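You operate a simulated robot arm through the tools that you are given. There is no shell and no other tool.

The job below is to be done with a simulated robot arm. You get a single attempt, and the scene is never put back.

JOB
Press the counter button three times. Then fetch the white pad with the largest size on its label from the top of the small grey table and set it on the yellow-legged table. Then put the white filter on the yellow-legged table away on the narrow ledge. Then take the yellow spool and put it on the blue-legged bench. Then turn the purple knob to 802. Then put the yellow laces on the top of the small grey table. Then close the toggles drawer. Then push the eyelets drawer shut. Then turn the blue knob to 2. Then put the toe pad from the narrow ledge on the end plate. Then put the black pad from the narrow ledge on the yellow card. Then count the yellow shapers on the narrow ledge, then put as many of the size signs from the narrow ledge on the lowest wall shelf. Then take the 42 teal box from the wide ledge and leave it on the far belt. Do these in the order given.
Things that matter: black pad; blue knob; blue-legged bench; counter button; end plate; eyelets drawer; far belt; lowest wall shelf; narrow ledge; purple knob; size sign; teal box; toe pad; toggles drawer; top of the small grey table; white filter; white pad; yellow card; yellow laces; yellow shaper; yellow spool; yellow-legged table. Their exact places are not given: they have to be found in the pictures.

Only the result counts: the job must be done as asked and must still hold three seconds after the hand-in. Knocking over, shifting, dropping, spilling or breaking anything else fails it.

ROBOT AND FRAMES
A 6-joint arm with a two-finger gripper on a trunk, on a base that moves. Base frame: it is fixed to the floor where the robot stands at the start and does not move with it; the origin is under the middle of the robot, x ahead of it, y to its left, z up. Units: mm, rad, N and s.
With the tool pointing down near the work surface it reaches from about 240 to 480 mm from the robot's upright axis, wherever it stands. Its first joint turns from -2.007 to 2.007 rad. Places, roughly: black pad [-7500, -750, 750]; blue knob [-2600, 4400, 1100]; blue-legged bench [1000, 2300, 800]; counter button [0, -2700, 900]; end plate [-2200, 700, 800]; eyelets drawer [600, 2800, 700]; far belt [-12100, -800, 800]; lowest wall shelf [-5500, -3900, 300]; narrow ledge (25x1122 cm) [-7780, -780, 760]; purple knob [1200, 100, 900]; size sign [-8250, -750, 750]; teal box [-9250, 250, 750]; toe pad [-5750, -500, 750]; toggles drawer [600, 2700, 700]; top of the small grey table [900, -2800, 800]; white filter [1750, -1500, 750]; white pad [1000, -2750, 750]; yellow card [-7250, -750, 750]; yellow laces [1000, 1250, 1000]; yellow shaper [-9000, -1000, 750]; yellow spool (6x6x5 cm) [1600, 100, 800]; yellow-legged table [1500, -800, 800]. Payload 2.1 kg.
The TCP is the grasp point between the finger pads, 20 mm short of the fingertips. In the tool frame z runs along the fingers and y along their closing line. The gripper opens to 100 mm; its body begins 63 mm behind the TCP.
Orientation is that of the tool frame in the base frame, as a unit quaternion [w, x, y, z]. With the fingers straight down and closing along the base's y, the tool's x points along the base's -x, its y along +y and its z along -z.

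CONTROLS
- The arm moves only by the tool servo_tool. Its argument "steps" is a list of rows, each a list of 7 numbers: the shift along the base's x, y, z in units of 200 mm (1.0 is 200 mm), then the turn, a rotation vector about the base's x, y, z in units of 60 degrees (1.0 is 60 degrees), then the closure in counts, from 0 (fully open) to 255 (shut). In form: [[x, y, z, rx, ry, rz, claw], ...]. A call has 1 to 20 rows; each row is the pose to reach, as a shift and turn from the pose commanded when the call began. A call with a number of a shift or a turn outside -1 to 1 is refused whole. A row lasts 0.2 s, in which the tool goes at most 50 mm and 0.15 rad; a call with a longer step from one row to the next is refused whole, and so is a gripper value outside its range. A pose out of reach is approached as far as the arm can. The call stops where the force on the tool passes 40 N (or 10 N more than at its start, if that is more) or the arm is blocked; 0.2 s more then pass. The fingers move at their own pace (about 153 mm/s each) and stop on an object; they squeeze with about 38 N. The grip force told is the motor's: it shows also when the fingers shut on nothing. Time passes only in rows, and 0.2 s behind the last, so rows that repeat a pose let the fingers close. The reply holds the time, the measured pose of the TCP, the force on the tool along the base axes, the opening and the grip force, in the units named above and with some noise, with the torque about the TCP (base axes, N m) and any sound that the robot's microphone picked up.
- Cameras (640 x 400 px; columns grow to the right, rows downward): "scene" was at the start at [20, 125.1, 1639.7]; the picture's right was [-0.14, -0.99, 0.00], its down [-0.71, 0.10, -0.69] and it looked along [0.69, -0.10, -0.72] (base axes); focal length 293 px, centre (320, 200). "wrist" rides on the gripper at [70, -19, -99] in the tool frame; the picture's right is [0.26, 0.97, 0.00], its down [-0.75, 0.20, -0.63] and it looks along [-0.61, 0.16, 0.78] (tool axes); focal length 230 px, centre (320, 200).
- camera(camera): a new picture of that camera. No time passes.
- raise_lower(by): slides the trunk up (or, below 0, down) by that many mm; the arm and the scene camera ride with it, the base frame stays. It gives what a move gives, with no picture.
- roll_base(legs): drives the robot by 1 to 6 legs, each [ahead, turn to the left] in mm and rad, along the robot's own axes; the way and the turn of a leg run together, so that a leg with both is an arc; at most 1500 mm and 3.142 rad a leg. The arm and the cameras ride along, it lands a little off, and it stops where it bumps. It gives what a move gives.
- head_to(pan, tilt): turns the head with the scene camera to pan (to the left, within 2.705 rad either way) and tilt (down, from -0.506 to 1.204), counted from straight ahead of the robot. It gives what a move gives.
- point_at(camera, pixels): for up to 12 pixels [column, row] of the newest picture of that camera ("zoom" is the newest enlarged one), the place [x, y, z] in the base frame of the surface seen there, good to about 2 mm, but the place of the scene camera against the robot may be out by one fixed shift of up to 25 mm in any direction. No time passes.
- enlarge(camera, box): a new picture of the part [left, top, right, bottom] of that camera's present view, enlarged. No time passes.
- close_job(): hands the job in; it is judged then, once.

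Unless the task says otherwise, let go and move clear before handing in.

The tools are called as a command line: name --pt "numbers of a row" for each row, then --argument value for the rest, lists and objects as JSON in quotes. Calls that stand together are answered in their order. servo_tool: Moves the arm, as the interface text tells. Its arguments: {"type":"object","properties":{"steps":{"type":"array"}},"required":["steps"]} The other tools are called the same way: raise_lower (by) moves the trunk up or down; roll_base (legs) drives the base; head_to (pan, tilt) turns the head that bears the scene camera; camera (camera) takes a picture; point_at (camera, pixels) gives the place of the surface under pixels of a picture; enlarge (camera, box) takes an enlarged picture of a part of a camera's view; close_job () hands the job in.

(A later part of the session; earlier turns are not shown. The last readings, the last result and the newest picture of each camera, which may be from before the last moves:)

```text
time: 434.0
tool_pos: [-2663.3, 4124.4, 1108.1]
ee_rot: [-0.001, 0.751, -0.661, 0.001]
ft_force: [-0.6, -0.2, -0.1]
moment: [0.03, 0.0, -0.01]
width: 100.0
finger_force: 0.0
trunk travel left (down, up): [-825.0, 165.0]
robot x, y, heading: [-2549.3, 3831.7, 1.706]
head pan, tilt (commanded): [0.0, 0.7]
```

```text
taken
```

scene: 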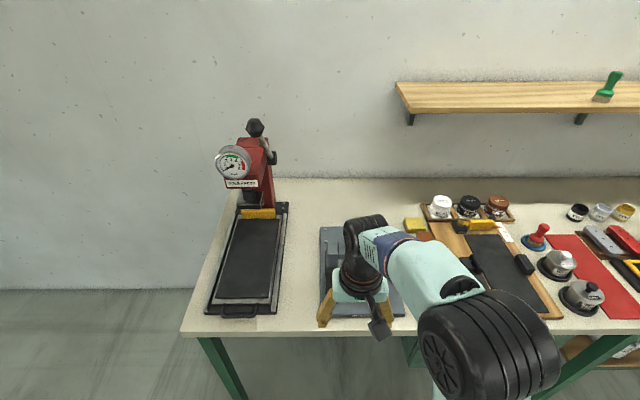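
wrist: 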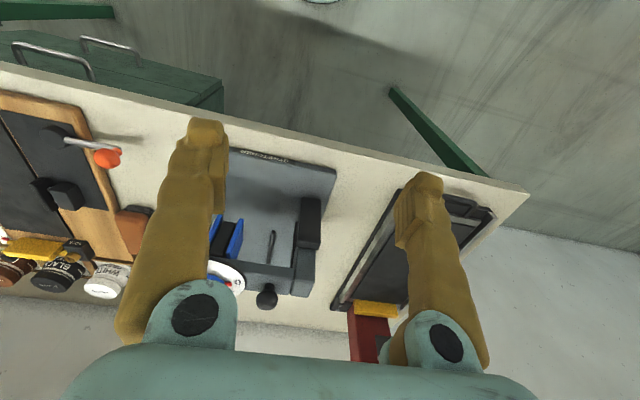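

The arm hides the dial in both views. I'll move the arm to the left and raise the trunk to look at the dial.

raise_lower --by 160

servo_tool --pt "-0.2 -0.1 0 0 0 0 0" --pt "-0.4 -0.2 0 0 0 0 0" --pt "-0.6 -0.3 0 0 0 0 0" --pt "-0.8 -0.4 0 0 0 0 0" --pt "-0.8 -0.4 0 0 0 0 0"

camera --camera "scene"

enlarge --camera "scene" --box '[300, 200, 460, 340]'

```text
time: 435.8
tool_pos: [-2663.1, 4124.4, 1268.1]
ee_rot: [-0.002, 0.751, -0.66, 0.001]
ft_force: [-0.2, 0.7, 0.5]
moment: [0.0, 0.0, 0.02]
width: 99.9
finger_force: 0.1
trunk travel left (down, up): [-985.0, 5.0]
robot x, y, heading: [-2544.8, 3835.0, 1.7]
head pan, tilt (commanded): [0.0, 0.7]
```

```text
time: 437.0
tool_pos: [-2822.9, 4043.3, 1267.9]
ee_rot: [-0.001, 0.752, -0.66, 0.0]
ft_force: [-0.5, 0.2, -0.5]
moment: [0.01, 0.01, -0.01]
width: 99.6
finger_force: 0.1
trunk travel left (down, up): [-985.0, 5.0]
robot x, y, heading: [-2547.6, 3832.2, 1.703]
head pan, tilt (commanded): [0.0, 0.7]
```

```text
taken
```

scene: 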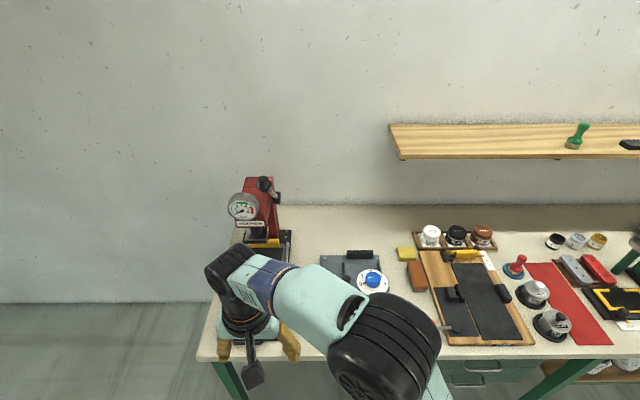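

```text
2.86 times, centred on (380, 270) of scene
```

zoom: 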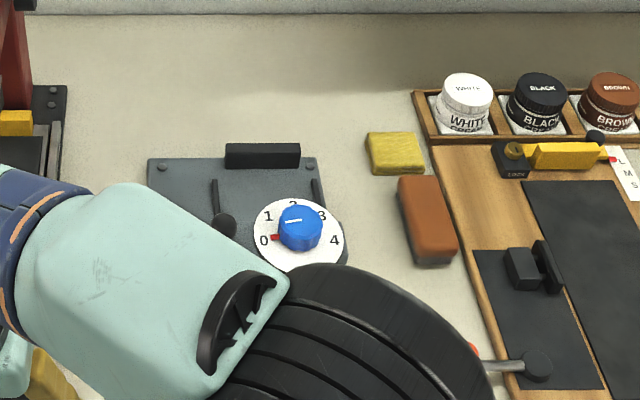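

The dial reads 0-1-2-3-4 from left over the top to right; the white pointer points left near 0. I'll measure the knob and dial marks.

enlarge --camera "scene" --box '[350, 260, 400, 300]'

point_at --camera "zoom" --pixels '[[300, 150], [280, 130], [240, 140], [170, 210], [175, 130], [270, 60], [370, 100], [430, 200], [300, 100], [300, 200], [235, 160], [370, 160]]'

```text
10.00 times, centred on (375, 280) of scene
```

zoom: 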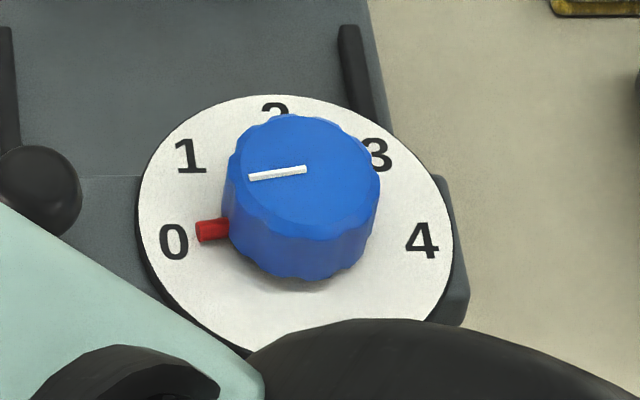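

```text
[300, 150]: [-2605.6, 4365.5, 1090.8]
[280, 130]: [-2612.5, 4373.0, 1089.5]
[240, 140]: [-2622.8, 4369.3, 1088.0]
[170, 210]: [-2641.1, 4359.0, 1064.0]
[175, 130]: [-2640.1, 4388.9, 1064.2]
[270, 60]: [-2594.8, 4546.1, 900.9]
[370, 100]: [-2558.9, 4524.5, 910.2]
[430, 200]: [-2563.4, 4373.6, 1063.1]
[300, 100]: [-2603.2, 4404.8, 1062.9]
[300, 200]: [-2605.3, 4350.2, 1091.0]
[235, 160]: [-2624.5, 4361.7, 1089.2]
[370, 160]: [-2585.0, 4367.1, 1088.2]
```

The knob is at 0, centre about (-2604,4362), top z≈1069 (corrected). 2 is a quarter turn clockwise. I'll bring the arm back to the middle, move 105 mm closer and look with the wrist camera.

servo_tool --pt "0.2 0.1 0 0 0 0 0" --pt "0.4 0.2 0 0 0 0 0" --pt "0.6 0.3 0 0 0 0 0" --pt "0.8 0.35 0 0 0 0 0" --pt "0.95 0.35 0 0 0 0 0" --pt "0.95 0.35 0 0 0 0 0"

roll_base --legs '[[105, 0]]'

camera --camera "wrist"

```text
time: 438.4
tool_pos: [-2632.7, 4113.5, 1268.2]
ee_rot: [0.0, 0.751, -0.66, 0.001]
ft_force: [0.0, -0.5, -0.5]
moment: [0.01, -0.03, 0.02]
width: 100.0
finger_force: 0.0
trunk travel left (down, up): [-985.0, 5.0]
robot x, y, heading: [-2548.8, 3833.7, 1.704]
head pan, tilt (commanded): [0.0, 0.7]
```

```text
time: 439.6
tool_pos: [-2646.7, 4208.6, 1269.5]
ee_rot: [-0.003, 0.751, -0.66, -0.003]
ft_force: [-0.8, 2.8, 0.1]
moment: [-0.26, -0.01, 0.03]
width: 99.9
finger_force: 0.1
trunk travel left (down, up): [-985.0, 5.0]
robot x, y, heading: [-2559.9, 3938.9, 1.703]
head pan, tilt (commanded): [0.0, 0.7]
```

```text
taken
```

wrist: 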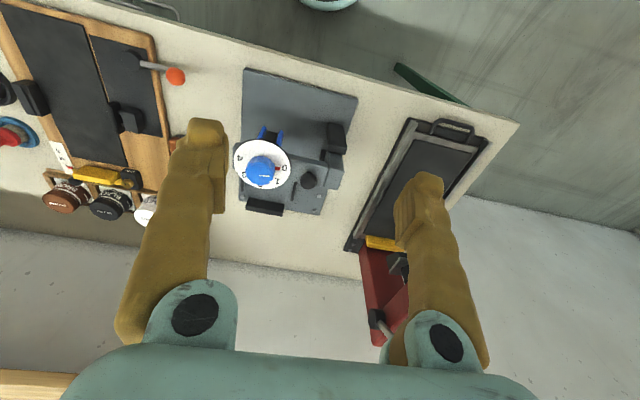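

servo_tool --pt "0 0 0 0 0 0 0" --pt "0 0 0 0 0 0 0"

enlarge --camera "wrist" --box '[220, 120, 360, 220]'

point_at --camera "zoom" --pixels '[[190, 230], [135, 225], [245, 225], [190, 170], [190, 275], [205, 245], [285, 205], [260, 270], [85, 170], [150, 200], [60, 200], [330, 210]]'

```text
time: 440.2
tool_pos: [-2647.1, 4214.6, 1269.2]
ee_rot: [-0.003, 0.75, -0.662, -0.002]
ft_force: [-0.9, -1.6, 0.8]
moment: [0.02, -0.01, 0.02]
width: 100.0
finger_force: 0.0
trunk travel left (down, up): [-985.0, 5.0]
robot x, y, heading: [-2563.7, 3941.0, 1.709]
head pan, tilt (commanded): [0.0, 0.7]
```

```text
4.00 times, centred on (290, 170) of wrist
```

zoom: 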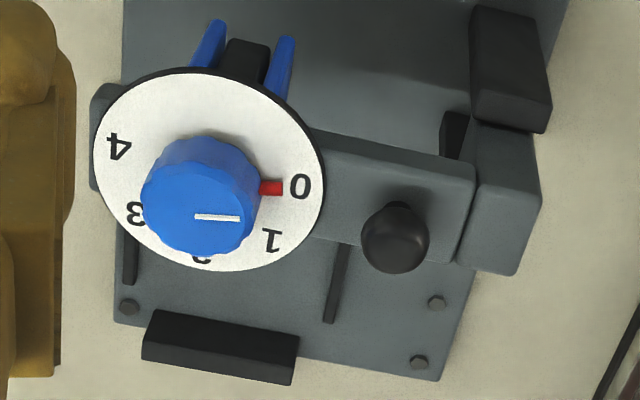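

```text
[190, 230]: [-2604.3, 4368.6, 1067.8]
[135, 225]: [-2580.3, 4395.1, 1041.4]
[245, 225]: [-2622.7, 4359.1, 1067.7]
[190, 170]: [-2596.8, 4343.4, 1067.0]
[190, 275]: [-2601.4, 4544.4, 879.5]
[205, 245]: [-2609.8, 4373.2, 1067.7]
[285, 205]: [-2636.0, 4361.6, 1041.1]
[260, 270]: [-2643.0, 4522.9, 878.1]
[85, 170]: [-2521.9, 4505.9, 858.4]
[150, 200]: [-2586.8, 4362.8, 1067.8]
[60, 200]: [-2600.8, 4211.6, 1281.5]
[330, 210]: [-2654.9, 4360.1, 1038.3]
```

point_at --camera "zoom" --pixels '[[146, 208], [256, 205], [200, 252], [205, 165], [197, 216], [238, 219], [270, 188], [300, 187], [271, 240], [200, 263], [135, 213], [118, 147]]'

```text
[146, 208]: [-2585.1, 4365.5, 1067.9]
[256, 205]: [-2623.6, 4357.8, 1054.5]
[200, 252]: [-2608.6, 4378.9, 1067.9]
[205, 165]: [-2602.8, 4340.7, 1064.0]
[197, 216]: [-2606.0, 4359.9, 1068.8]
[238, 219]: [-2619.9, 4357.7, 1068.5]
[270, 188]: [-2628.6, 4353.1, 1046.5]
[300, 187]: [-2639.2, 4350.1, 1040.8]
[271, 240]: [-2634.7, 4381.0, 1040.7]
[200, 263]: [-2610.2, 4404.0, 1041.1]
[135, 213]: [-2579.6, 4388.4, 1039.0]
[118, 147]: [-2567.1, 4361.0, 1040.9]
```

Knob centre (-2604.5,4359), 39 mm across, top z≈1068; its pointer stands at about 189° (0) and 2 lies at about 98°. I'll move over it, pre-turning the gripper +45°.

servo_tool --pt "0.05 0.2 0 0 0 0.12 40" --pt "0.1 0.4 0 0 0 0.24 80" --pt "0.16 0.6 -0.05 0 0 0.36 100" --pt "0.213 0.722 -0.15 0 0 0.48 100" --pt "0.213 0.722 -0.35 0 0 0.6 100" --pt "0.213 0.722 -0.55 0 0 0.7 100" --pt "0.213 0.722 -0.6 0 0 0.76 100" --pt "0.213 0.722 -0.6 0 0 0.76 100"

camera --camera "wrist"

enlarge --camera "wrist" --box '[240, 80, 400, 220]'

```text
time: 442.0
tool_pos: [-2602.2, 4344.0, 1152.8]
ee_rot: [-0.003, 0.948, -0.317, -0.008]
ft_force: [0.1, 0.2, -0.1]
moment: [0.0, 0.03, 0.01]
width: 60.8
finger_force: 0.1
trunk travel left (down, up): [-985.0, 5.0]
robot x, y, heading: [-2561.5, 3935.1, 1.702]
head pan, tilt (commanded): [0.0, 0.7]
```

```text
taken
```

wrist: 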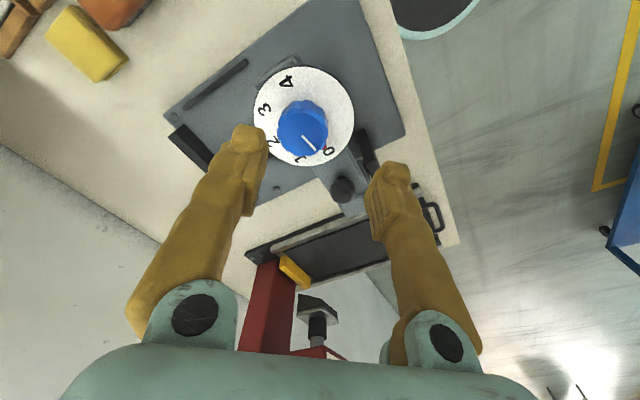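

```text
2.86 times, centred on (320, 150) of wrist
```

zoom: 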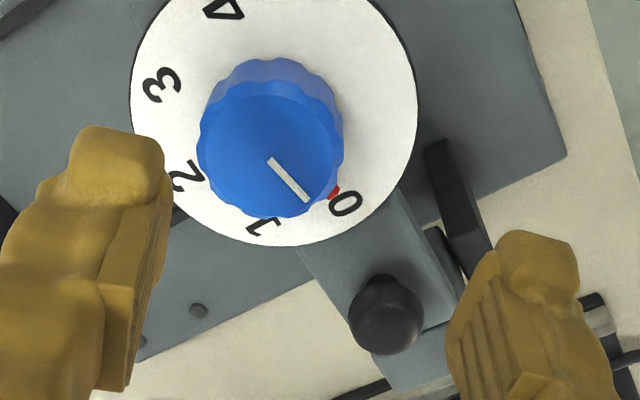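

point_at --camera "zoom" --pixels '[[272, 163], [305, 198], [201, 150], [340, 155], [262, 213], [270, 90], [334, 192], [345, 203], [262, 228], [188, 178], [162, 85], [225, 8]]'

```text
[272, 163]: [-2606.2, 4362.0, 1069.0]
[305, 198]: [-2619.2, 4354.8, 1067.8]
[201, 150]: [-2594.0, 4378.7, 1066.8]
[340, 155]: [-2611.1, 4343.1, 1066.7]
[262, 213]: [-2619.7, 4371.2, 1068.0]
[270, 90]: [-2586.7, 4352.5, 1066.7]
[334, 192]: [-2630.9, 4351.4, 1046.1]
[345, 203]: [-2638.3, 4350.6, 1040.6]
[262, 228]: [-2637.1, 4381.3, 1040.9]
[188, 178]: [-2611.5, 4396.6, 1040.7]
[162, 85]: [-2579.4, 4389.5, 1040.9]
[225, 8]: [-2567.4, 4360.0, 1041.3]
```

Refined: knob centre (-2603,4361); 0 is at about 196°, 4 at -2°, so 2 is at about 97°: a 99° clockwise turn. I'll lower and grip the knob.

servo_tool --pt "-0.004 0.085 0 0 0 0 100" --pt "-0.004 0.085 -0.2 0 0 0 100" --pt "-0.004 0.085 -0.36 0 0 0 100" --pt "-0.004 0.085 -0.39 0 0 0 100" --pt "-0.004 0.085 -0.39 0 0 0 100"

enlarge --camera "wrist" --box '[220, 80, 420, 240]'

```text
time: 443.2
tool_pos: [-2604.2, 4362.5, 1074.2]
ee_rot: [-0.005, 0.948, -0.319, -0.007]
ft_force: [-0.2, 0.1, 0.4]
moment: [0.0, -0.02, 0.03]
width: 61.0
finger_force: 0.1
trunk travel left (down, up): [-985.0, 5.0]
robot x, y, heading: [-2564.0, 3936.4, 1.703]
head pan, tilt (commanded): [0.0, 0.7]
```

```text
2.50 times, centred on (320, 160) of wrist
```

zoom: 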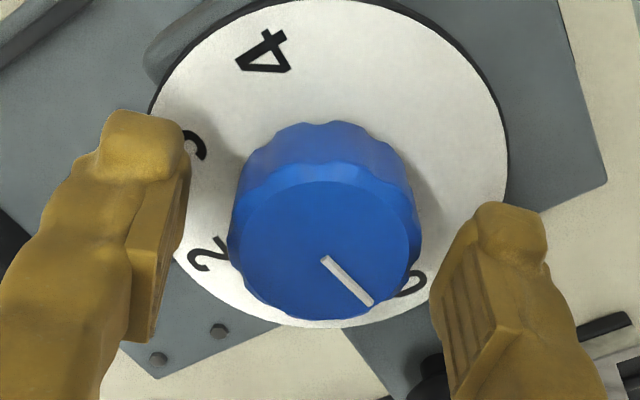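

Knob is between the fingers, slightly off-centre; I'll correct by 2.5 mm and close.

servo_tool --pt "-0.0075 -0.01 0 0 0 0 100" --pt "-0.0075 -0.01 0 0 0 0 130" --pt "-0.0075 -0.01 0 0 0 0 160" --pt "-0.0075 -0.01 0 0 0 0 200" --pt "-0.0075 -0.01 0 0 0 0 200"

camera --camera "wrist"

```text
time: 444.4
tool_pos: [-2603.6, 4361.3, 1074.2]
ee_rot: [-0.003, 0.948, -0.318, -0.008]
ft_force: [2.2, 4.2, 2.2]
moment: [0.29, 0.33, -0.02]
width: 42.5
finger_force: 45.3
trunk travel left (down, up): [-985.0, 5.0]
robot x, y, heading: [-2558.4, 3937.9, 1.707]
head pan, tilt (commanded): [0.0, 0.7]
```

```text
taken
```

wrist: 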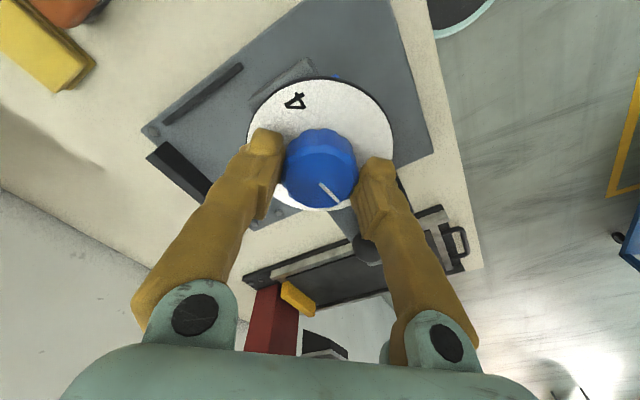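

Gripped at 42.5 mm. I'll turn 49.5° clockwise first.

servo_tool --pt "0 0 0 0 0 -0.13 200" --pt "0 0 0 0 0 -0.26 200" --pt "0 0 0 0 0 -0.39 200" --pt "0 0 0 0 0 -0.52 200" --pt "0 0 0 0 0 -0.65 200" --pt "0 0 0 0 0 -0.78 200" --pt "0 0 0 0 0 -0.825 200" --pt "0 0 0 0 0 -0.825 200"

camera --camera "wrist"

```text
time: 446.2
tool_pos: [-2605.0, 4360.3, 1073.9]
ee_rot: [-0.007, 0.727, -0.687, -0.006]
ft_force: [0.0, 7.0, 9.1]
moment: [0.27, 0.04, 0.04]
width: 42.2
finger_force: 44.7
trunk travel left (down, up): [-985.0, 5.0]
robot x, y, heading: [-2560.6, 3936.1, 1.705]
head pan, tilt (commanded): [0.0, 0.7]
```

```text
taken
```

wrist: 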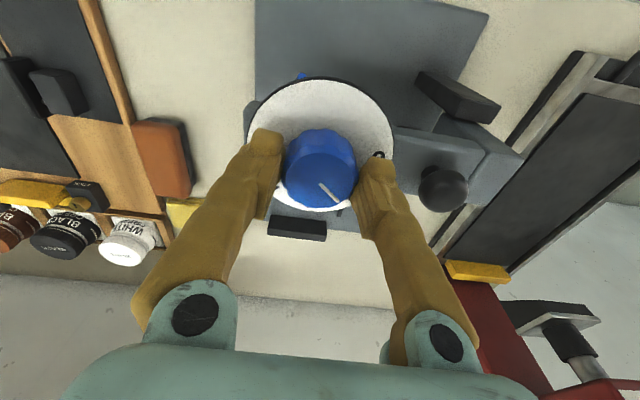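

servo_tool --pt "0 0 0 0 0 -0.13 200" --pt "0 0 0 0 0 -0.26 200" --pt "0 0 0 0 0 -0.39 200" --pt "0 0 0 0 0 -0.52 200" --pt "0 0 0 0 0 -0.65 200" --pt "0 0 0 0 0 -0.78 200" --pt "0 0 0 0 0 -0.8 200" --pt "0 0 0 0 0 -0.8 200"

servo_tool --pt "0 0 0 0 0 0 150" --pt "0 0 0 0 0 0 110" --pt "0 0 0 0 0 0 90" --pt "0 0 0.15 0 0 0 90" --pt "0 0 0.35 0 0 0.1 90" --pt "0 0 0.55 0 0 0.2 90" --pt "0 0 0.6 0 0 0.3 90" --pt "0 0 0.6 0 0 0.3 90"

camera --camera "wrist"

enlarge --camera "wrist" --box '[240, 60, 400, 200]'

```text
time: 448.0
tool_pos: [-2604.9, 4360.9, 1073.7]
ee_rot: [0.008, -0.385, 0.923, 0.002]
ft_force: [-0.9, 8.2, 11.1]
moment: [0.27, 0.0, -0.01]
width: 42.4
finger_force: 45.5
trunk travel left (down, up): [-985.0, 5.0]
robot x, y, heading: [-2562.7, 3936.5, 1.706]
head pan, tilt (commanded): [0.0, 0.7]
```

```text
time: 449.8
tool_pos: [-2606.3, 4359.9, 1193.4]
ee_rot: [0.008, -0.525, 0.851, 0.004]
ft_force: [-0.8, 0.2, -0.6]
moment: [-0.01, -0.02, 0.02]
width: 64.7
finger_force: 0.1
trunk travel left (down, up): [-985.0, 5.0]
robot x, y, heading: [-2562.5, 3935.1, 1.702]
head pan, tilt (commanded): [0.0, 0.7]
```

```text
taken
```

wrist: 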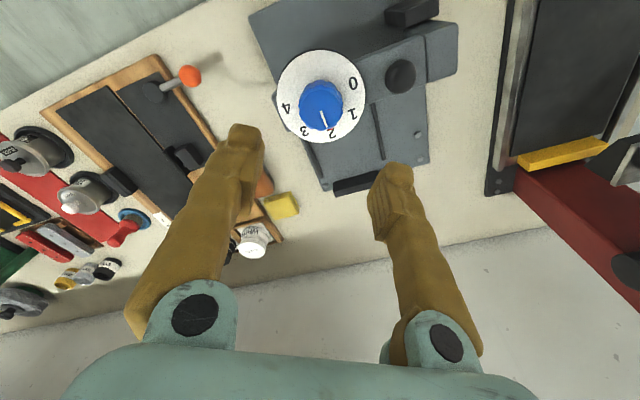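

```text
2.86 times, centred on (320, 130) of wrist
```

zoom: 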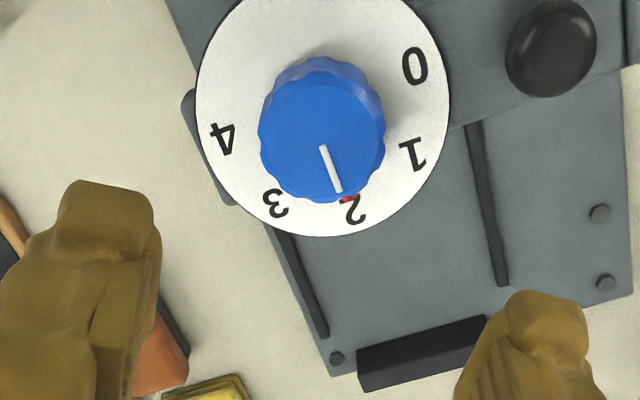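

The red tab and white pointer now point at 2. I'll check the angle numerically.

point_at --camera "zoom" --pixels '[[348, 199], [353, 211], [412, 155], [415, 67], [275, 203], [224, 140], [323, 148], [338, 190], [260, 130], [384, 130], [320, 195], [320, 75]]'

enlarge --camera "wrist" --box '[290, 70, 360, 140]'

```text
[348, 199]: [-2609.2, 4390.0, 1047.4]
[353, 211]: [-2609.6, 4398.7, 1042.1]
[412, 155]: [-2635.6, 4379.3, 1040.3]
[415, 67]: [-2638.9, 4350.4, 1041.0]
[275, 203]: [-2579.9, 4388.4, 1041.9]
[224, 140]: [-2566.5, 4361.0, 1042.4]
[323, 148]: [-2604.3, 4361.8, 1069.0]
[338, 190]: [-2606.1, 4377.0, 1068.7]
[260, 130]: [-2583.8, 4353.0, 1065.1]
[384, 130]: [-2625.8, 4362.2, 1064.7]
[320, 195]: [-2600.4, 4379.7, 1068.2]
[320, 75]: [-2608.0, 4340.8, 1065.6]
```

```text
5.71 times, centred on (325, 105) of wrist
```

zoom: 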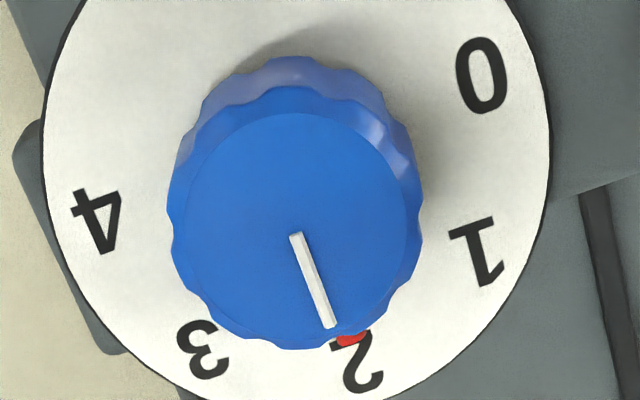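

The pointer is within about 2° of 2. Next is the toe pad on the narrow ledge. I'll stow the arm, lower the trunk back, and drive round the conveyor's east end.

servo_tool --pt "0 -0.15 0.1 0 0 0.1 60" --pt "0 -0.35 0.1 0 0 0.2 0" --pt "0 -0.55 0.1 0 0 0.32 0" --pt "0.02 -0.65 0.1 0 0 0.45 0" --pt "0.02 -0.65 0.1 0 0 0.57 0" --pt "0.02 -0.65 0.1 0 0 0.57 0"

roll_base --legs '[[-120, 0], [0, -2.535], [1400, 0], [1350, 0]]'

raise_lower --by -160

head_to --pan -0.6 --tilt 0.4

camera --camera "scene"

```text
time: 451.2
tool_pos: [-2600.6, 4230.1, 1215.3]
ee_rot: [-0.006, 0.753, -0.658, -0.005]
ft_force: [-0.2, 0.2, -0.6]
moment: [-0.02, 0.01, 0.02]
width: 100.0
finger_force: 0.0
trunk travel left (down, up): [-985.0, 5.0]
robot x, y, heading: [-2563.0, 3940.3, 1.706]
head pan, tilt (commanded): [0.0, 0.7]
```

```text
time: 471.3
tool_pos: [-590.2, 1535.3, 1215.3]
ee_rot: [0.007, 0.416, 0.909, -0.005]
ft_force: [-0.3, -0.5, 0.6]
moment: [-0.02, 0.03, 0.02]
width: 100.4
finger_force: 0.1
trunk travel left (down, up): [-985.0, 5.0]
robot x, y, heading: [-779.2, 1755.8, -0.86]
head pan, tilt (commanded): [0.0, 0.7]
```

```text
time: 473.1
tool_pos: [-589.5, 1535.0, 1054.3]
ee_rot: [0.007, 0.417, 0.909, -0.005]
ft_force: [0.6, 0.3, 0.1]
moment: [0.01, 0.0, 0.02]
width: 99.9
finger_force: 0.0
trunk travel left (down, up): [-825.0, 165.0]
robot x, y, heading: [-782.9, 1761.3, -0.865]
head pan, tilt (commanded): [0.0, 0.7]
```

```text
time: 474.1
tool_pos: [-590.7, 1533.9, 1054.4]
ee_rot: [0.008, 0.417, 0.909, -0.004]
ft_force: [-0.3, -0.1, 0.1]
moment: [-0.01, 0.04, -0.01]
width: 99.7
finger_force: 0.0
trunk travel left (down, up): [-825.0, 165.0]
robot x, y, heading: [-781.8, 1759.9, -0.859]
head pan, tilt (commanded): [-0.6, 0.4]
```

```text
taken
```

scene: 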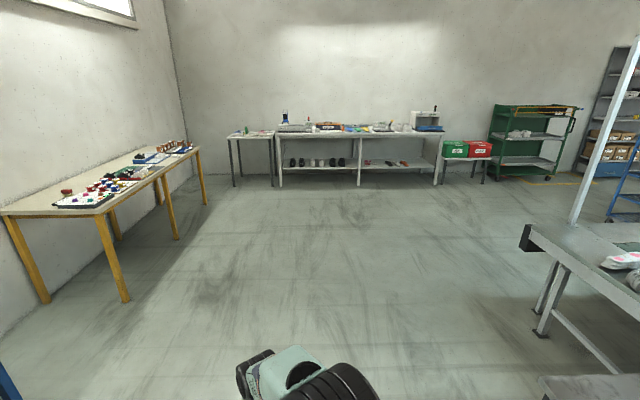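

The way south is clear. I'll continue past the conveyor's end and round the shoe rack.

roll_base --legs '[[0, -0.711], [1400, 0], [1250, 0], [0, -1.123], [1400, 0], [1370, 0]]'

head_to --pan 0.0 --tilt 0.3

camera --camera "scene"

```text
time: 504.8
tool_pos: [-3575.3, -2234.6, 1055.1]
ee_rot: [0.001, 0.975, 0.224, -0.009]
ft_force: [-0.3, 0.1, -0.3]
moment: [0.02, -0.03, -0.01]
width: 100.1
finger_force: 0.1
trunk travel left (down, up): [-825.0, 165.0]
robot x, y, heading: [-3310.4, -2108.5, -2.689]
head pan, tilt (commanded): [-0.6, 0.4]
```

```text
time: 505.8
tool_pos: [-3574.5, -2235.3, 1056.2]
ee_rot: [0.002, 0.975, 0.223, -0.008]
ft_force: [-0.1, 0.3, 0.9]
moment: [0.01, 0.03, 0.02]
width: 100.3
finger_force: 0.1
trunk travel left (down, up): [-825.0, 165.0]
robot x, y, heading: [-3309.4, -2111.9, -2.689]
head pan, tilt (commanded): [0.0, 0.3]
```

```text
taken
```

scene: 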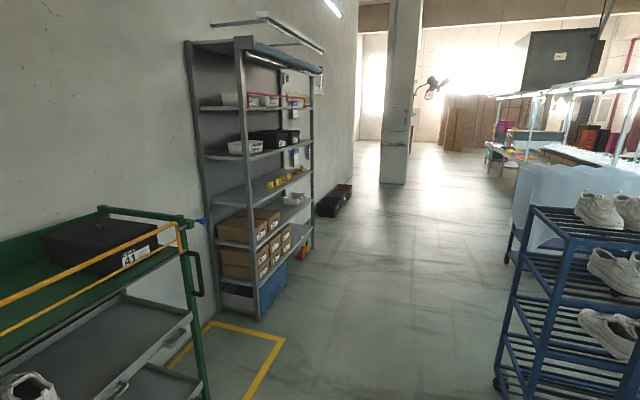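

point_at --camera "scene" --pixels '[[258, 318], [310, 250], [240, 280], [300, 235], [270, 250], [265, 290], [230, 330], [335, 200], [500, 380], [510, 260], [245, 295], [200, 385]]'

enlarge --camera "scene" --box '[180, 20, 360, 320]'

head_to --pan -0.9 --tilt 0.3

camera --camera "scene"

```text
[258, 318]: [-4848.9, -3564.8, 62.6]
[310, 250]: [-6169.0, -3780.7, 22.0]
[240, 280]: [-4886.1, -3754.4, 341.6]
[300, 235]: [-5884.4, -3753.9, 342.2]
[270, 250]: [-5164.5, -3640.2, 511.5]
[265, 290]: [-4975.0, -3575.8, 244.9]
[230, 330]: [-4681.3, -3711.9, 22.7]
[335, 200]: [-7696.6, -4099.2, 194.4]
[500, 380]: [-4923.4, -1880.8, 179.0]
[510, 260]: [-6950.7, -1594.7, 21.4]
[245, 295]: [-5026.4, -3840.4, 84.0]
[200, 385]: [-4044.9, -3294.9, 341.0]
```

```text
1.33 times, centred on (270, 170) of scene
```

zoom: 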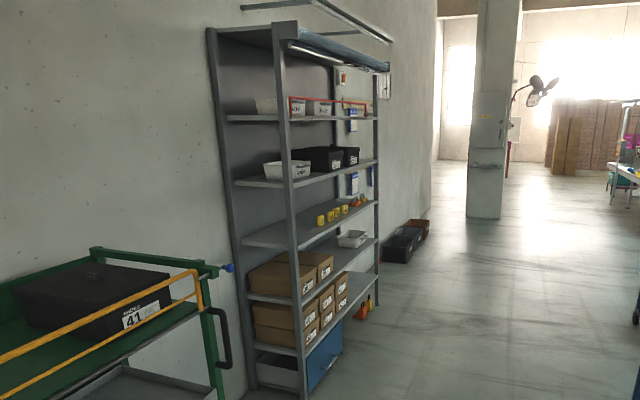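

```text
time: 507.0
tool_pos: [-3575.4, -2235.4, 1054.7]
ee_rot: [0.001, 0.974, 0.224, -0.008]
ft_force: [-0.3, 0.3, 0.2]
moment: [0.02, -0.02, -0.05]
width: 100.4
finger_force: 0.0
trunk travel left (down, up): [-825.0, 165.0]
robot x, y, heading: [-3312.7, -2106.8, -2.69]
head pan, tilt (commanded): [-0.901, 0.3]
```

```text
taken
```

scene: 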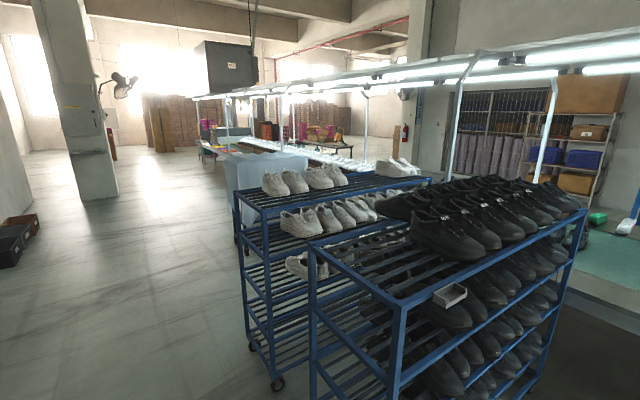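

point_at --camera "scene" --pixels '[[277, 385], [252, 348], [242, 210], [260, 200], [312, 245], [400, 305], [585, 215], [432, 180], [228, 160], [240, 215], [305, 155], [200, 300]]'

enlarge --camera "scene" --box '[190, 90, 430, 240]'

```text
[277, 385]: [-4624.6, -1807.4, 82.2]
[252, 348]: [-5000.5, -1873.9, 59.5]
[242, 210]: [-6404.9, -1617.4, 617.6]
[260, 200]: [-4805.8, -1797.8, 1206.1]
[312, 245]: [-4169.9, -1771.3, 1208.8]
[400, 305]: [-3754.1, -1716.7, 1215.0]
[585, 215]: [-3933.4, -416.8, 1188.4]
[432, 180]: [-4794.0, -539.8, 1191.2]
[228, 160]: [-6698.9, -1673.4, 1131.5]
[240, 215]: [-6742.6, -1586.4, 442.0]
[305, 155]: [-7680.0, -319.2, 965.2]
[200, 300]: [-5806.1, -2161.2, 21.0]
```

```text
2.67 times, centred on (310, 165) of scene
```

zoom: 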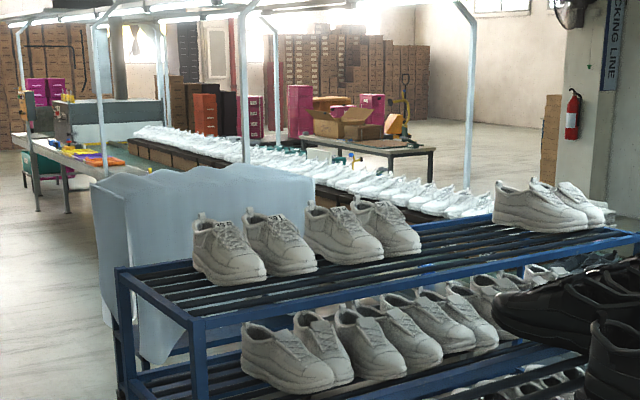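

The racks stand at x≈-3750 to -5000 and a covered rack from x≈-6400 on; the toe pad at x≈-5750 should be reachable through the gap between them. I'll drive there.

roll_base --legs '[[0, -0.265], [1311, 0], [0, -0.2816], [1055, 0], [0, -1.4258], [800, 0]]'

head_to --pan 0.0 --tilt 0.5

camera --camera "scene"

```text
time: 527.9
tool_pos: [-5705.6, -1159.8, 1054.2]
ee_rot: [-0.007, 0.723, -0.69, -0.006]
ft_force: [-1.0, -0.1, -0.7]
moment: [0.0, -0.03, 0.01]
width: 99.8
finger_force: 0.0
trunk travel left (down, up): [-825.0, 165.0]
robot x, y, heading: [-5694.0, -1456.6, 1.614]
head pan, tilt (commanded): [-0.901, 0.3]
```

```text
time: 529.1
tool_pos: [-5706.1, -1159.2, 1055.2]
ee_rot: [-0.006, 0.723, -0.69, -0.006]
ft_force: [1.0, 0.2, 0.1]
moment: [-0.01, 0.03, -0.01]
width: 100.0
finger_force: 0.0
trunk travel left (down, up): [-825.0, 165.0]
robot x, y, heading: [-5693.5, -1453.5, 1.618]
head pan, tilt (commanded): [0.0, 0.499]
```

```text
taken
```

scene: 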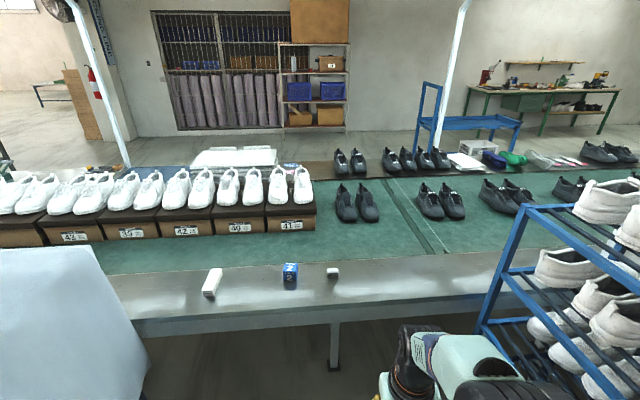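

Three small items lie on the ledge at (212,282), (290,275) and (333,272). I'll zoom in.

enlarge --camera "scene" --box '[190, 250, 350, 320]'

point_at --camera "scene" --pixels '[[212, 282], [290, 275], [333, 272], [212, 290], [289, 283], [250, 300], [250, 265], [335, 330], [120, 300], [490, 330]]'

```text
4.00 times, centred on (270, 285) of scene
```

zoom: 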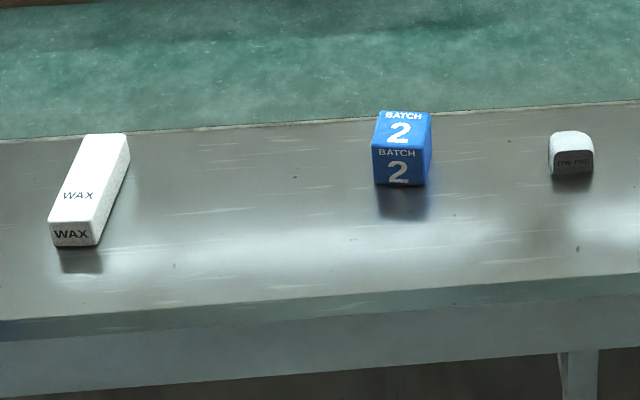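

```text
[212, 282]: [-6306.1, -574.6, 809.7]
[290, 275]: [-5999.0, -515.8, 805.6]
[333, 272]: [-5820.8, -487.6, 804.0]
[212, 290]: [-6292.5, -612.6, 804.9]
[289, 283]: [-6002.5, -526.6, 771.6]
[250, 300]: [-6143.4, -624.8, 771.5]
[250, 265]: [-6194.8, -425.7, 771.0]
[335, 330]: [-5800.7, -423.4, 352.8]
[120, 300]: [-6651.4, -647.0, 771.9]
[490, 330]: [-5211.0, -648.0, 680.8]
```

The item at (333,272) is labelled "TOE PAD", at about (-5820,-488). I'll drive up to it.

roll_base --legs '[[0, 0.107], [565, 0], [0, -0.06]]'

camera --camera "wrist"

```text
time: 533.3
tool_pos: [-5809.4, -599.6, 1055.9]
ee_rot: [-0.008, 0.74, -0.672, -0.005]
ft_force: [0.6, -0.8, 0.2]
moment: [-0.02, 0.02, 0.03]
width: 99.9
finger_force: 0.0
trunk travel left (down, up): [-825.0, 165.0]
robot x, y, heading: [-5781.2, -892.8, 1.667]
head pan, tilt (commanded): [0.0, 0.499]
```

```text
taken
```

wrist: 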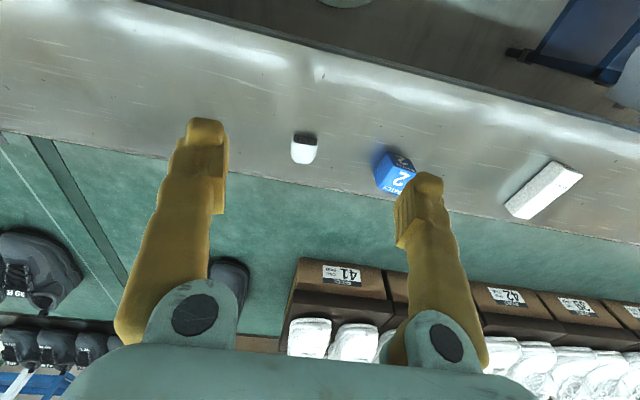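

enlarge --camera "wrist" --box '[270, 120, 340, 180]'

point_at --camera "zoom" --pixels '[[320, 210], [215, 200], [415, 200], [220, 120], [420, 130], [250, 280], [380, 280], [310, 290], [320, 115], [310, 350], [100, 200]]'

```text
6.67 times, centred on (305, 150) of wrist
```

zoom: 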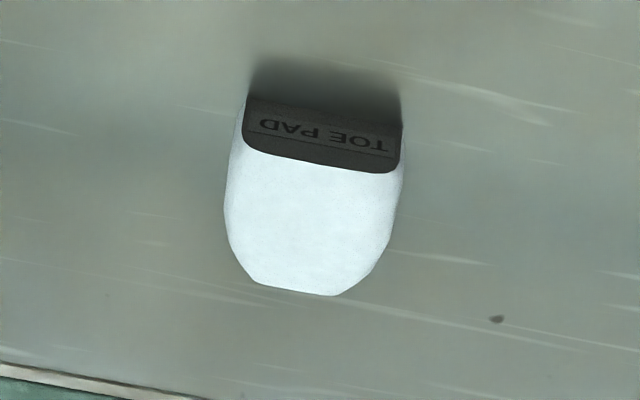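

```text
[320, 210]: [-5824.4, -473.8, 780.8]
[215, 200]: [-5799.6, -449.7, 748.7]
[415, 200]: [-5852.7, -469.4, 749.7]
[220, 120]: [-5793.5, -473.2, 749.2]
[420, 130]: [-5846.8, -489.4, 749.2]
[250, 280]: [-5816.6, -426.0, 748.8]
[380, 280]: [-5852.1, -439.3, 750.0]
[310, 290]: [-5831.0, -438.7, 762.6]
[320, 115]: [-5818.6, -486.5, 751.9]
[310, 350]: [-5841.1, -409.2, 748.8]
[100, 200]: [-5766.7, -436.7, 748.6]
```

point_at --camera "zoom" --pixels '[[246, 152], [396, 175], [230, 190], [234, 230], [388, 240], [398, 200], [265, 280], [340, 290], [300, 287], [320, 170], [250, 105], [400, 130]]'

```text
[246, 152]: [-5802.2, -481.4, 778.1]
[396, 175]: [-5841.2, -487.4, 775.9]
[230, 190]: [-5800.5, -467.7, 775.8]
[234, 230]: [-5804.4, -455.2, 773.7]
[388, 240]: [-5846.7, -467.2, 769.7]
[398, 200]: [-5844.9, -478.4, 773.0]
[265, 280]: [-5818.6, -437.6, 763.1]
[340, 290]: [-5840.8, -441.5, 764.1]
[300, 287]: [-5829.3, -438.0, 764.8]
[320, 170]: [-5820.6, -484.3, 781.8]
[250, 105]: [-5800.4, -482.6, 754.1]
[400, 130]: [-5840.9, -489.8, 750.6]
```

The toe pad spans about 43 mm in width, centred near (-5823,-465), z 749-781. I'll move above it and align.

servo_tool --pt "-0.02 0.2 -0.1 0 0 0.02 0" --pt "-0.04 0.4 -0.2 0 0 0.04 0" --pt "-0.06 0.6 -0.3 0 0 0.075 0" --pt "-0.068 0.673 -0.5 0 0 0.075 0" --pt "-0.068 0.673 -0.7 0 0 0.075 50" --pt "-0.068 0.673 -0.9 0 0 0.075 70" --pt "-0.068 0.673 -1.0 0 0 0.075 70" --pt "-0.068 0.673 -1.0 0 0 0.075 70"

camera --camera "wrist"

point_at --camera "wrist" --pixels '[[320, 130], [320, 110], [290, 130], [350, 130], [320, 150]]'

```text
time: 535.1
tool_pos: [-5822.2, -465.5, 855.2]
ee_rot: [-0.007, 0.766, -0.643, -0.006]
ft_force: [0.9, 0.1, -0.3]
moment: [0.0, 0.0, -0.03]
width: 72.6
finger_force: 0.0
trunk travel left (down, up): [-825.0, 165.0]
robot x, y, heading: [-5779.1, -895.5, 1.66]
head pan, tilt (commanded): [0.0, 0.499]
```

```text
taken
```

wrist: 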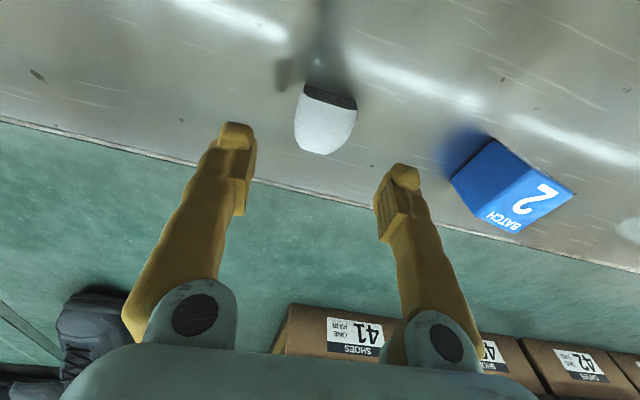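

```text
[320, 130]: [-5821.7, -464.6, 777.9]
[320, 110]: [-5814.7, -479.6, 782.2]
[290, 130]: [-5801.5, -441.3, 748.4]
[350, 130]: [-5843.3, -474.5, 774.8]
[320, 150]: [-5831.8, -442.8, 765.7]
```

Centred. I'll lower and grip.

servo_tool --pt "-0.005 0 -0.2 0 0 0 70" --pt "-0.005 0 -0.35 0 0 0 70" --pt "-0.005 0 -0.4 0 0 0 70" --pt "-0.005 0 -0.4 0 0 0 110" --pt "-0.005 0 -0.4 0 0 0 150" --pt "-0.005 0 -0.4 0 0 0 190" --pt "-0.005 0 -0.4 0 0 0 190"

servo_tool --pt "0 0 0.05 0 0 0 190" --pt "0 0 0.25 0 0 0 190" --pt "0 0 0.5 0 0 0 190" --pt "0 0 0.75 0 0 0 190" --pt "0 0 1.0 0 0 0 190" --pt "0 0 1.0 0 0 0 190"

camera --camera "wrist"

```text
time: 536.7
tool_pos: [-5822.0, -463.9, 775.3]
ee_rot: [-0.005, 0.766, -0.643, -0.007]
ft_force: [0.5, 0.4, -0.5]
moment: [0.0, -0.02, 0.0]
width: 45.3
finger_force: 37.8
trunk travel left (down, up): [-825.0, 165.0]
robot x, y, heading: [-5782.1, -891.8, 1.665]
head pan, tilt (commanded): [0.0, 0.499]
```

```text
time: 538.1
tool_pos: [-5823.8, -464.4, 976.3]
ee_rot: [-0.006, 0.766, -0.642, -0.005]
ft_force: [0.6, -0.8, -1.0]
moment: [0.0, 0.02, 0.0]
width: 45.3
finger_force: 37.8
trunk travel left (down, up): [-825.0, 165.0]
robot x, y, heading: [-5782.4, -890.0, 1.664]
head pan, tilt (commanded): [0.0, 0.499]
```

```text
taken
```

wrist: 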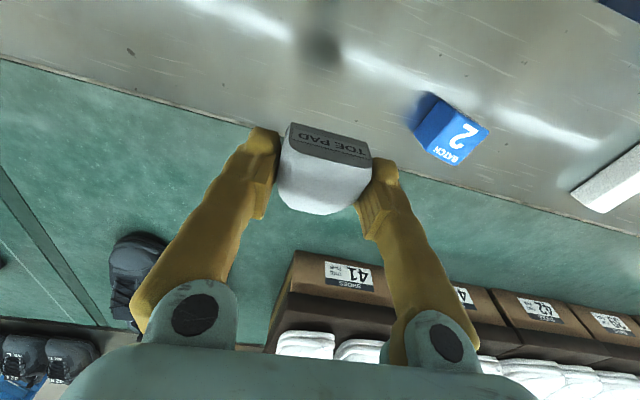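

The toe pad is held (bottom about 26 mm below the TCP). I'll stow the arm and drive back round the racks to the conveyor's east end plate.

servo_tool --pt "0.02 -0.2 0.1 0 0 0 190" --pt "0.04 -0.4 0.2 0 0 0 190" --pt "0.06 -0.6 0.3 0 0 -0.03 190" --pt "0.06 -0.65 0.4 0 0 -0.075 190" --pt "0.06 -0.65 0.4 0 0 -0.075 190"

roll_base --legs '[[-1360, 0], [0, -1.764], [1060, 0], [0, 0.2865], [1311, 0]]'

roll_base --legs '[[0, 0.481], [1217, 0], [1217, 0], [0, 0.903], [700, 0], [0, 1.571]]'

head_to --pan 0.0 --tilt 0.7

camera --camera "scene"

```text
time: 539.3
tool_pos: [-5810.3, -596.1, 1055.3]
ee_rot: [-0.005, 0.74, -0.672, -0.005]
ft_force: [0.5, -0.1, 0.1]
moment: [-0.03, 0.01, -0.02]
width: 45.7
finger_force: 38.4
trunk travel left (down, up): [-825.0, 165.0]
robot x, y, heading: [-5777.9, -893.3, 1.667]
head pan, tilt (commanded): [0.0, 0.499]
```

```text
time: 562.6
tool_pos: [-3009.2, -2088.5, 1055.6]
ee_rot: [0.01, -0.086, 0.996, 0.0]
ft_force: [0.4, -0.4, -0.6]
moment: [-0.01, -0.01, 0.05]
width: 45.7
finger_force: 38.0
trunk travel left (down, up): [-825.0, 165.0]
robot x, y, heading: [-3302.4, -2141.1, 0.172]
head pan, tilt (commanded): [0.0, 0.499]
```

```text
time: 585.4
tool_pos: [-1682.3, 36.0, 1056.1]
ee_rot: [0.0, 1.0, 0.006, -0.009]
ft_force: [0.5, -0.2, -0.9]
moment: [-0.02, -0.03, 0.02]
width: 45.4
finger_force: 37.8
trunk travel left (down, up): [-825.0, 165.0]
robot x, y, heading: [-1383.5, 41.0, -3.13]
head pan, tilt (commanded): [0.0, 0.499]
```

```text
time: 586.2
tool_pos: [-1681.4, 35.6, 1056.7]
ee_rot: [-0.001, 1.0, 0.007, -0.008]
ft_force: [0.5, 0.6, -0.4]
moment: [0.02, -0.02, -0.02]
width: 45.3
finger_force: 38.4
trunk travel left (down, up): [-825.0, 165.0]
robot x, y, heading: [-1384.3, 39.1, -3.125]
head pan, tilt (commanded): [0.0, 0.7]
```

```text
taken
```

scene: 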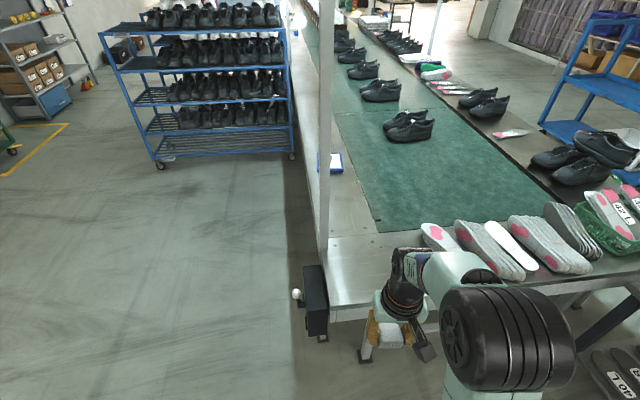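

enlarge --camera "scene" --box '[300, 200, 500, 330]'

point_at --camera "scene" --pixels '[[330, 242], [333, 300], [370, 240], [420, 236], [360, 265], [390, 260], [430, 240], [320, 215], [420, 300], [325, 180], [350, 230], [380, 290]]'

```text
3.08 times, centred on (400, 265) of scene
```

zoom: 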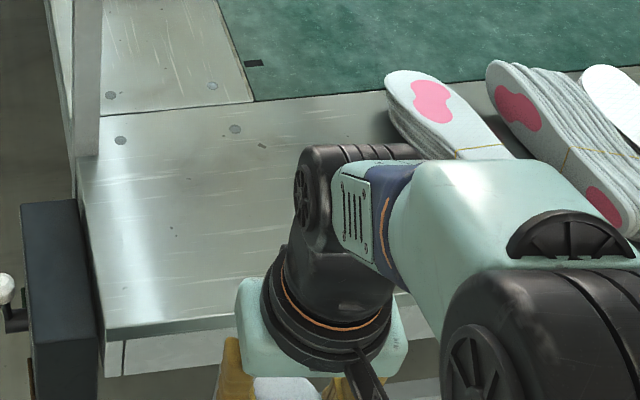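

```text
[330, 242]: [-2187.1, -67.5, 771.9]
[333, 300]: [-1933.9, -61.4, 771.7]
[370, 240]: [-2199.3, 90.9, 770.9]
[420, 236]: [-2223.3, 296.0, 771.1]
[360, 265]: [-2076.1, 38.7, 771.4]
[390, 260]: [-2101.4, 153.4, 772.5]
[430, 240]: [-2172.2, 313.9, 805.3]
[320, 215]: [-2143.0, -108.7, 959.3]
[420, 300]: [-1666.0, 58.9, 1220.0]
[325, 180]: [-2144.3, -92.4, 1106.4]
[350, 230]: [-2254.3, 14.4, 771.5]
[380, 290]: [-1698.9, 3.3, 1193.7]
```

The end plate spans x≈-2205 to -1925; the corner around (-2060,100) is free. I'll drive 250 mm closer and set the toe pad there.

roll_base --legs '[[250, 0]]'

camera --camera "wrist"

point_at --camera "wrist" --pixels '[[330, 60], [260, 60], [200, 60], [330, 20], [400, 100], [240, 120], [150, 100], [450, 50]]'

```text
time: 588.0
tool_pos: [-1930.4, 33.1, 1055.7]
ee_rot: [-0.001, 1.0, 0.006, -0.009]
ft_force: [0.2, 0.2, -0.1]
moment: [0.06, 0.03, 0.0]
width: 45.4
finger_force: 37.8
trunk travel left (down, up): [-825.0, 165.0]
robot x, y, heading: [-1630.5, 33.7, -3.128]
head pan, tilt (commanded): [0.0, 0.7]
```

```text
taken
```

wrist: 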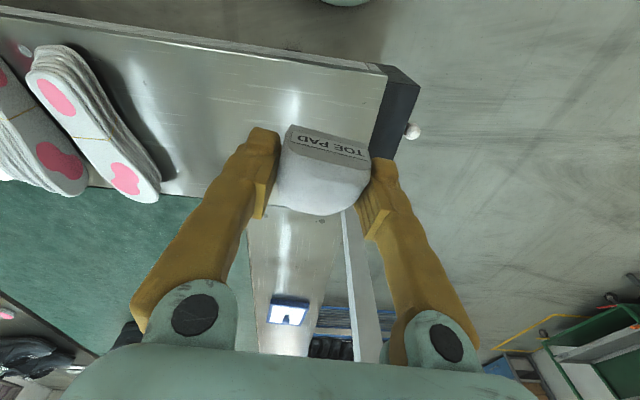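

```text
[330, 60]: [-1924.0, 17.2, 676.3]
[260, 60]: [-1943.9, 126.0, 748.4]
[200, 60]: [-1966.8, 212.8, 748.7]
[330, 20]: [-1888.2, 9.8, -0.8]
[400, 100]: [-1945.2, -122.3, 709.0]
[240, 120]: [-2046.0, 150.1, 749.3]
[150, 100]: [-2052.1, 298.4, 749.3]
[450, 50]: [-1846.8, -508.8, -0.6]
```

servo_tool --pt "-0.2 0.1 0 0 0 0 190" --pt "-0.4 0.2 0 0 0 0 190" --pt "-0.6 0.3 -0.05 0 0 0 190" --pt "-0.65 0.335 -0.25 0 0 0 190" --pt "-0.65 0.335 -0.5 0 0 0 190" --pt "-0.65 0.335 -0.75 0 0 0 190" --pt "-0.65 0.335 -0.99 0 0 0 190" --pt "-0.65 0.335 -0.99 0 0 0 190"

servo_tool --pt "0 0 -0.2 0 0 0 190" --pt "0 0 -0.35 0 0 0 190" --pt "0 0 -0.39 0 0 0 190" --pt "0 0 -0.4 0 0 0 190" --pt "0 0 -0.41 0 0 0 190"

camera --camera "wrist"

```text
time: 589.8
tool_pos: [-2059.8, 101.9, 857.6]
ee_rot: [-0.001, 1.0, 0.006, -0.009]
ft_force: [-0.7, -0.5, -0.2]
moment: [-0.01, -0.01, 0.0]
width: 45.6
finger_force: 38.4
trunk travel left (down, up): [-825.0, 165.0]
robot x, y, heading: [-1632.8, 40.0, -3.129]
head pan, tilt (commanded): [0.0, 0.7]
```

```text
time: 591.0
tool_pos: [-2061.2, 99.4, 776.5]
ee_rot: [-0.001, 1.0, 0.006, -0.009]
ft_force: [0.0, 0.2, 0.2]
moment: [0.03, 0.01, 0.0]
width: 45.7
finger_force: 38.0
trunk travel left (down, up): [-825.0, 165.0]
robot x, y, heading: [-1630.8, 37.5, -3.128]
head pan, tilt (commanded): [0.0, 0.7]
```

```text
taken
```

wrist: 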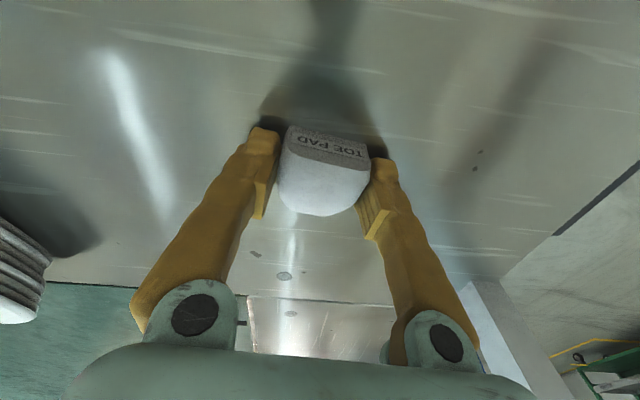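

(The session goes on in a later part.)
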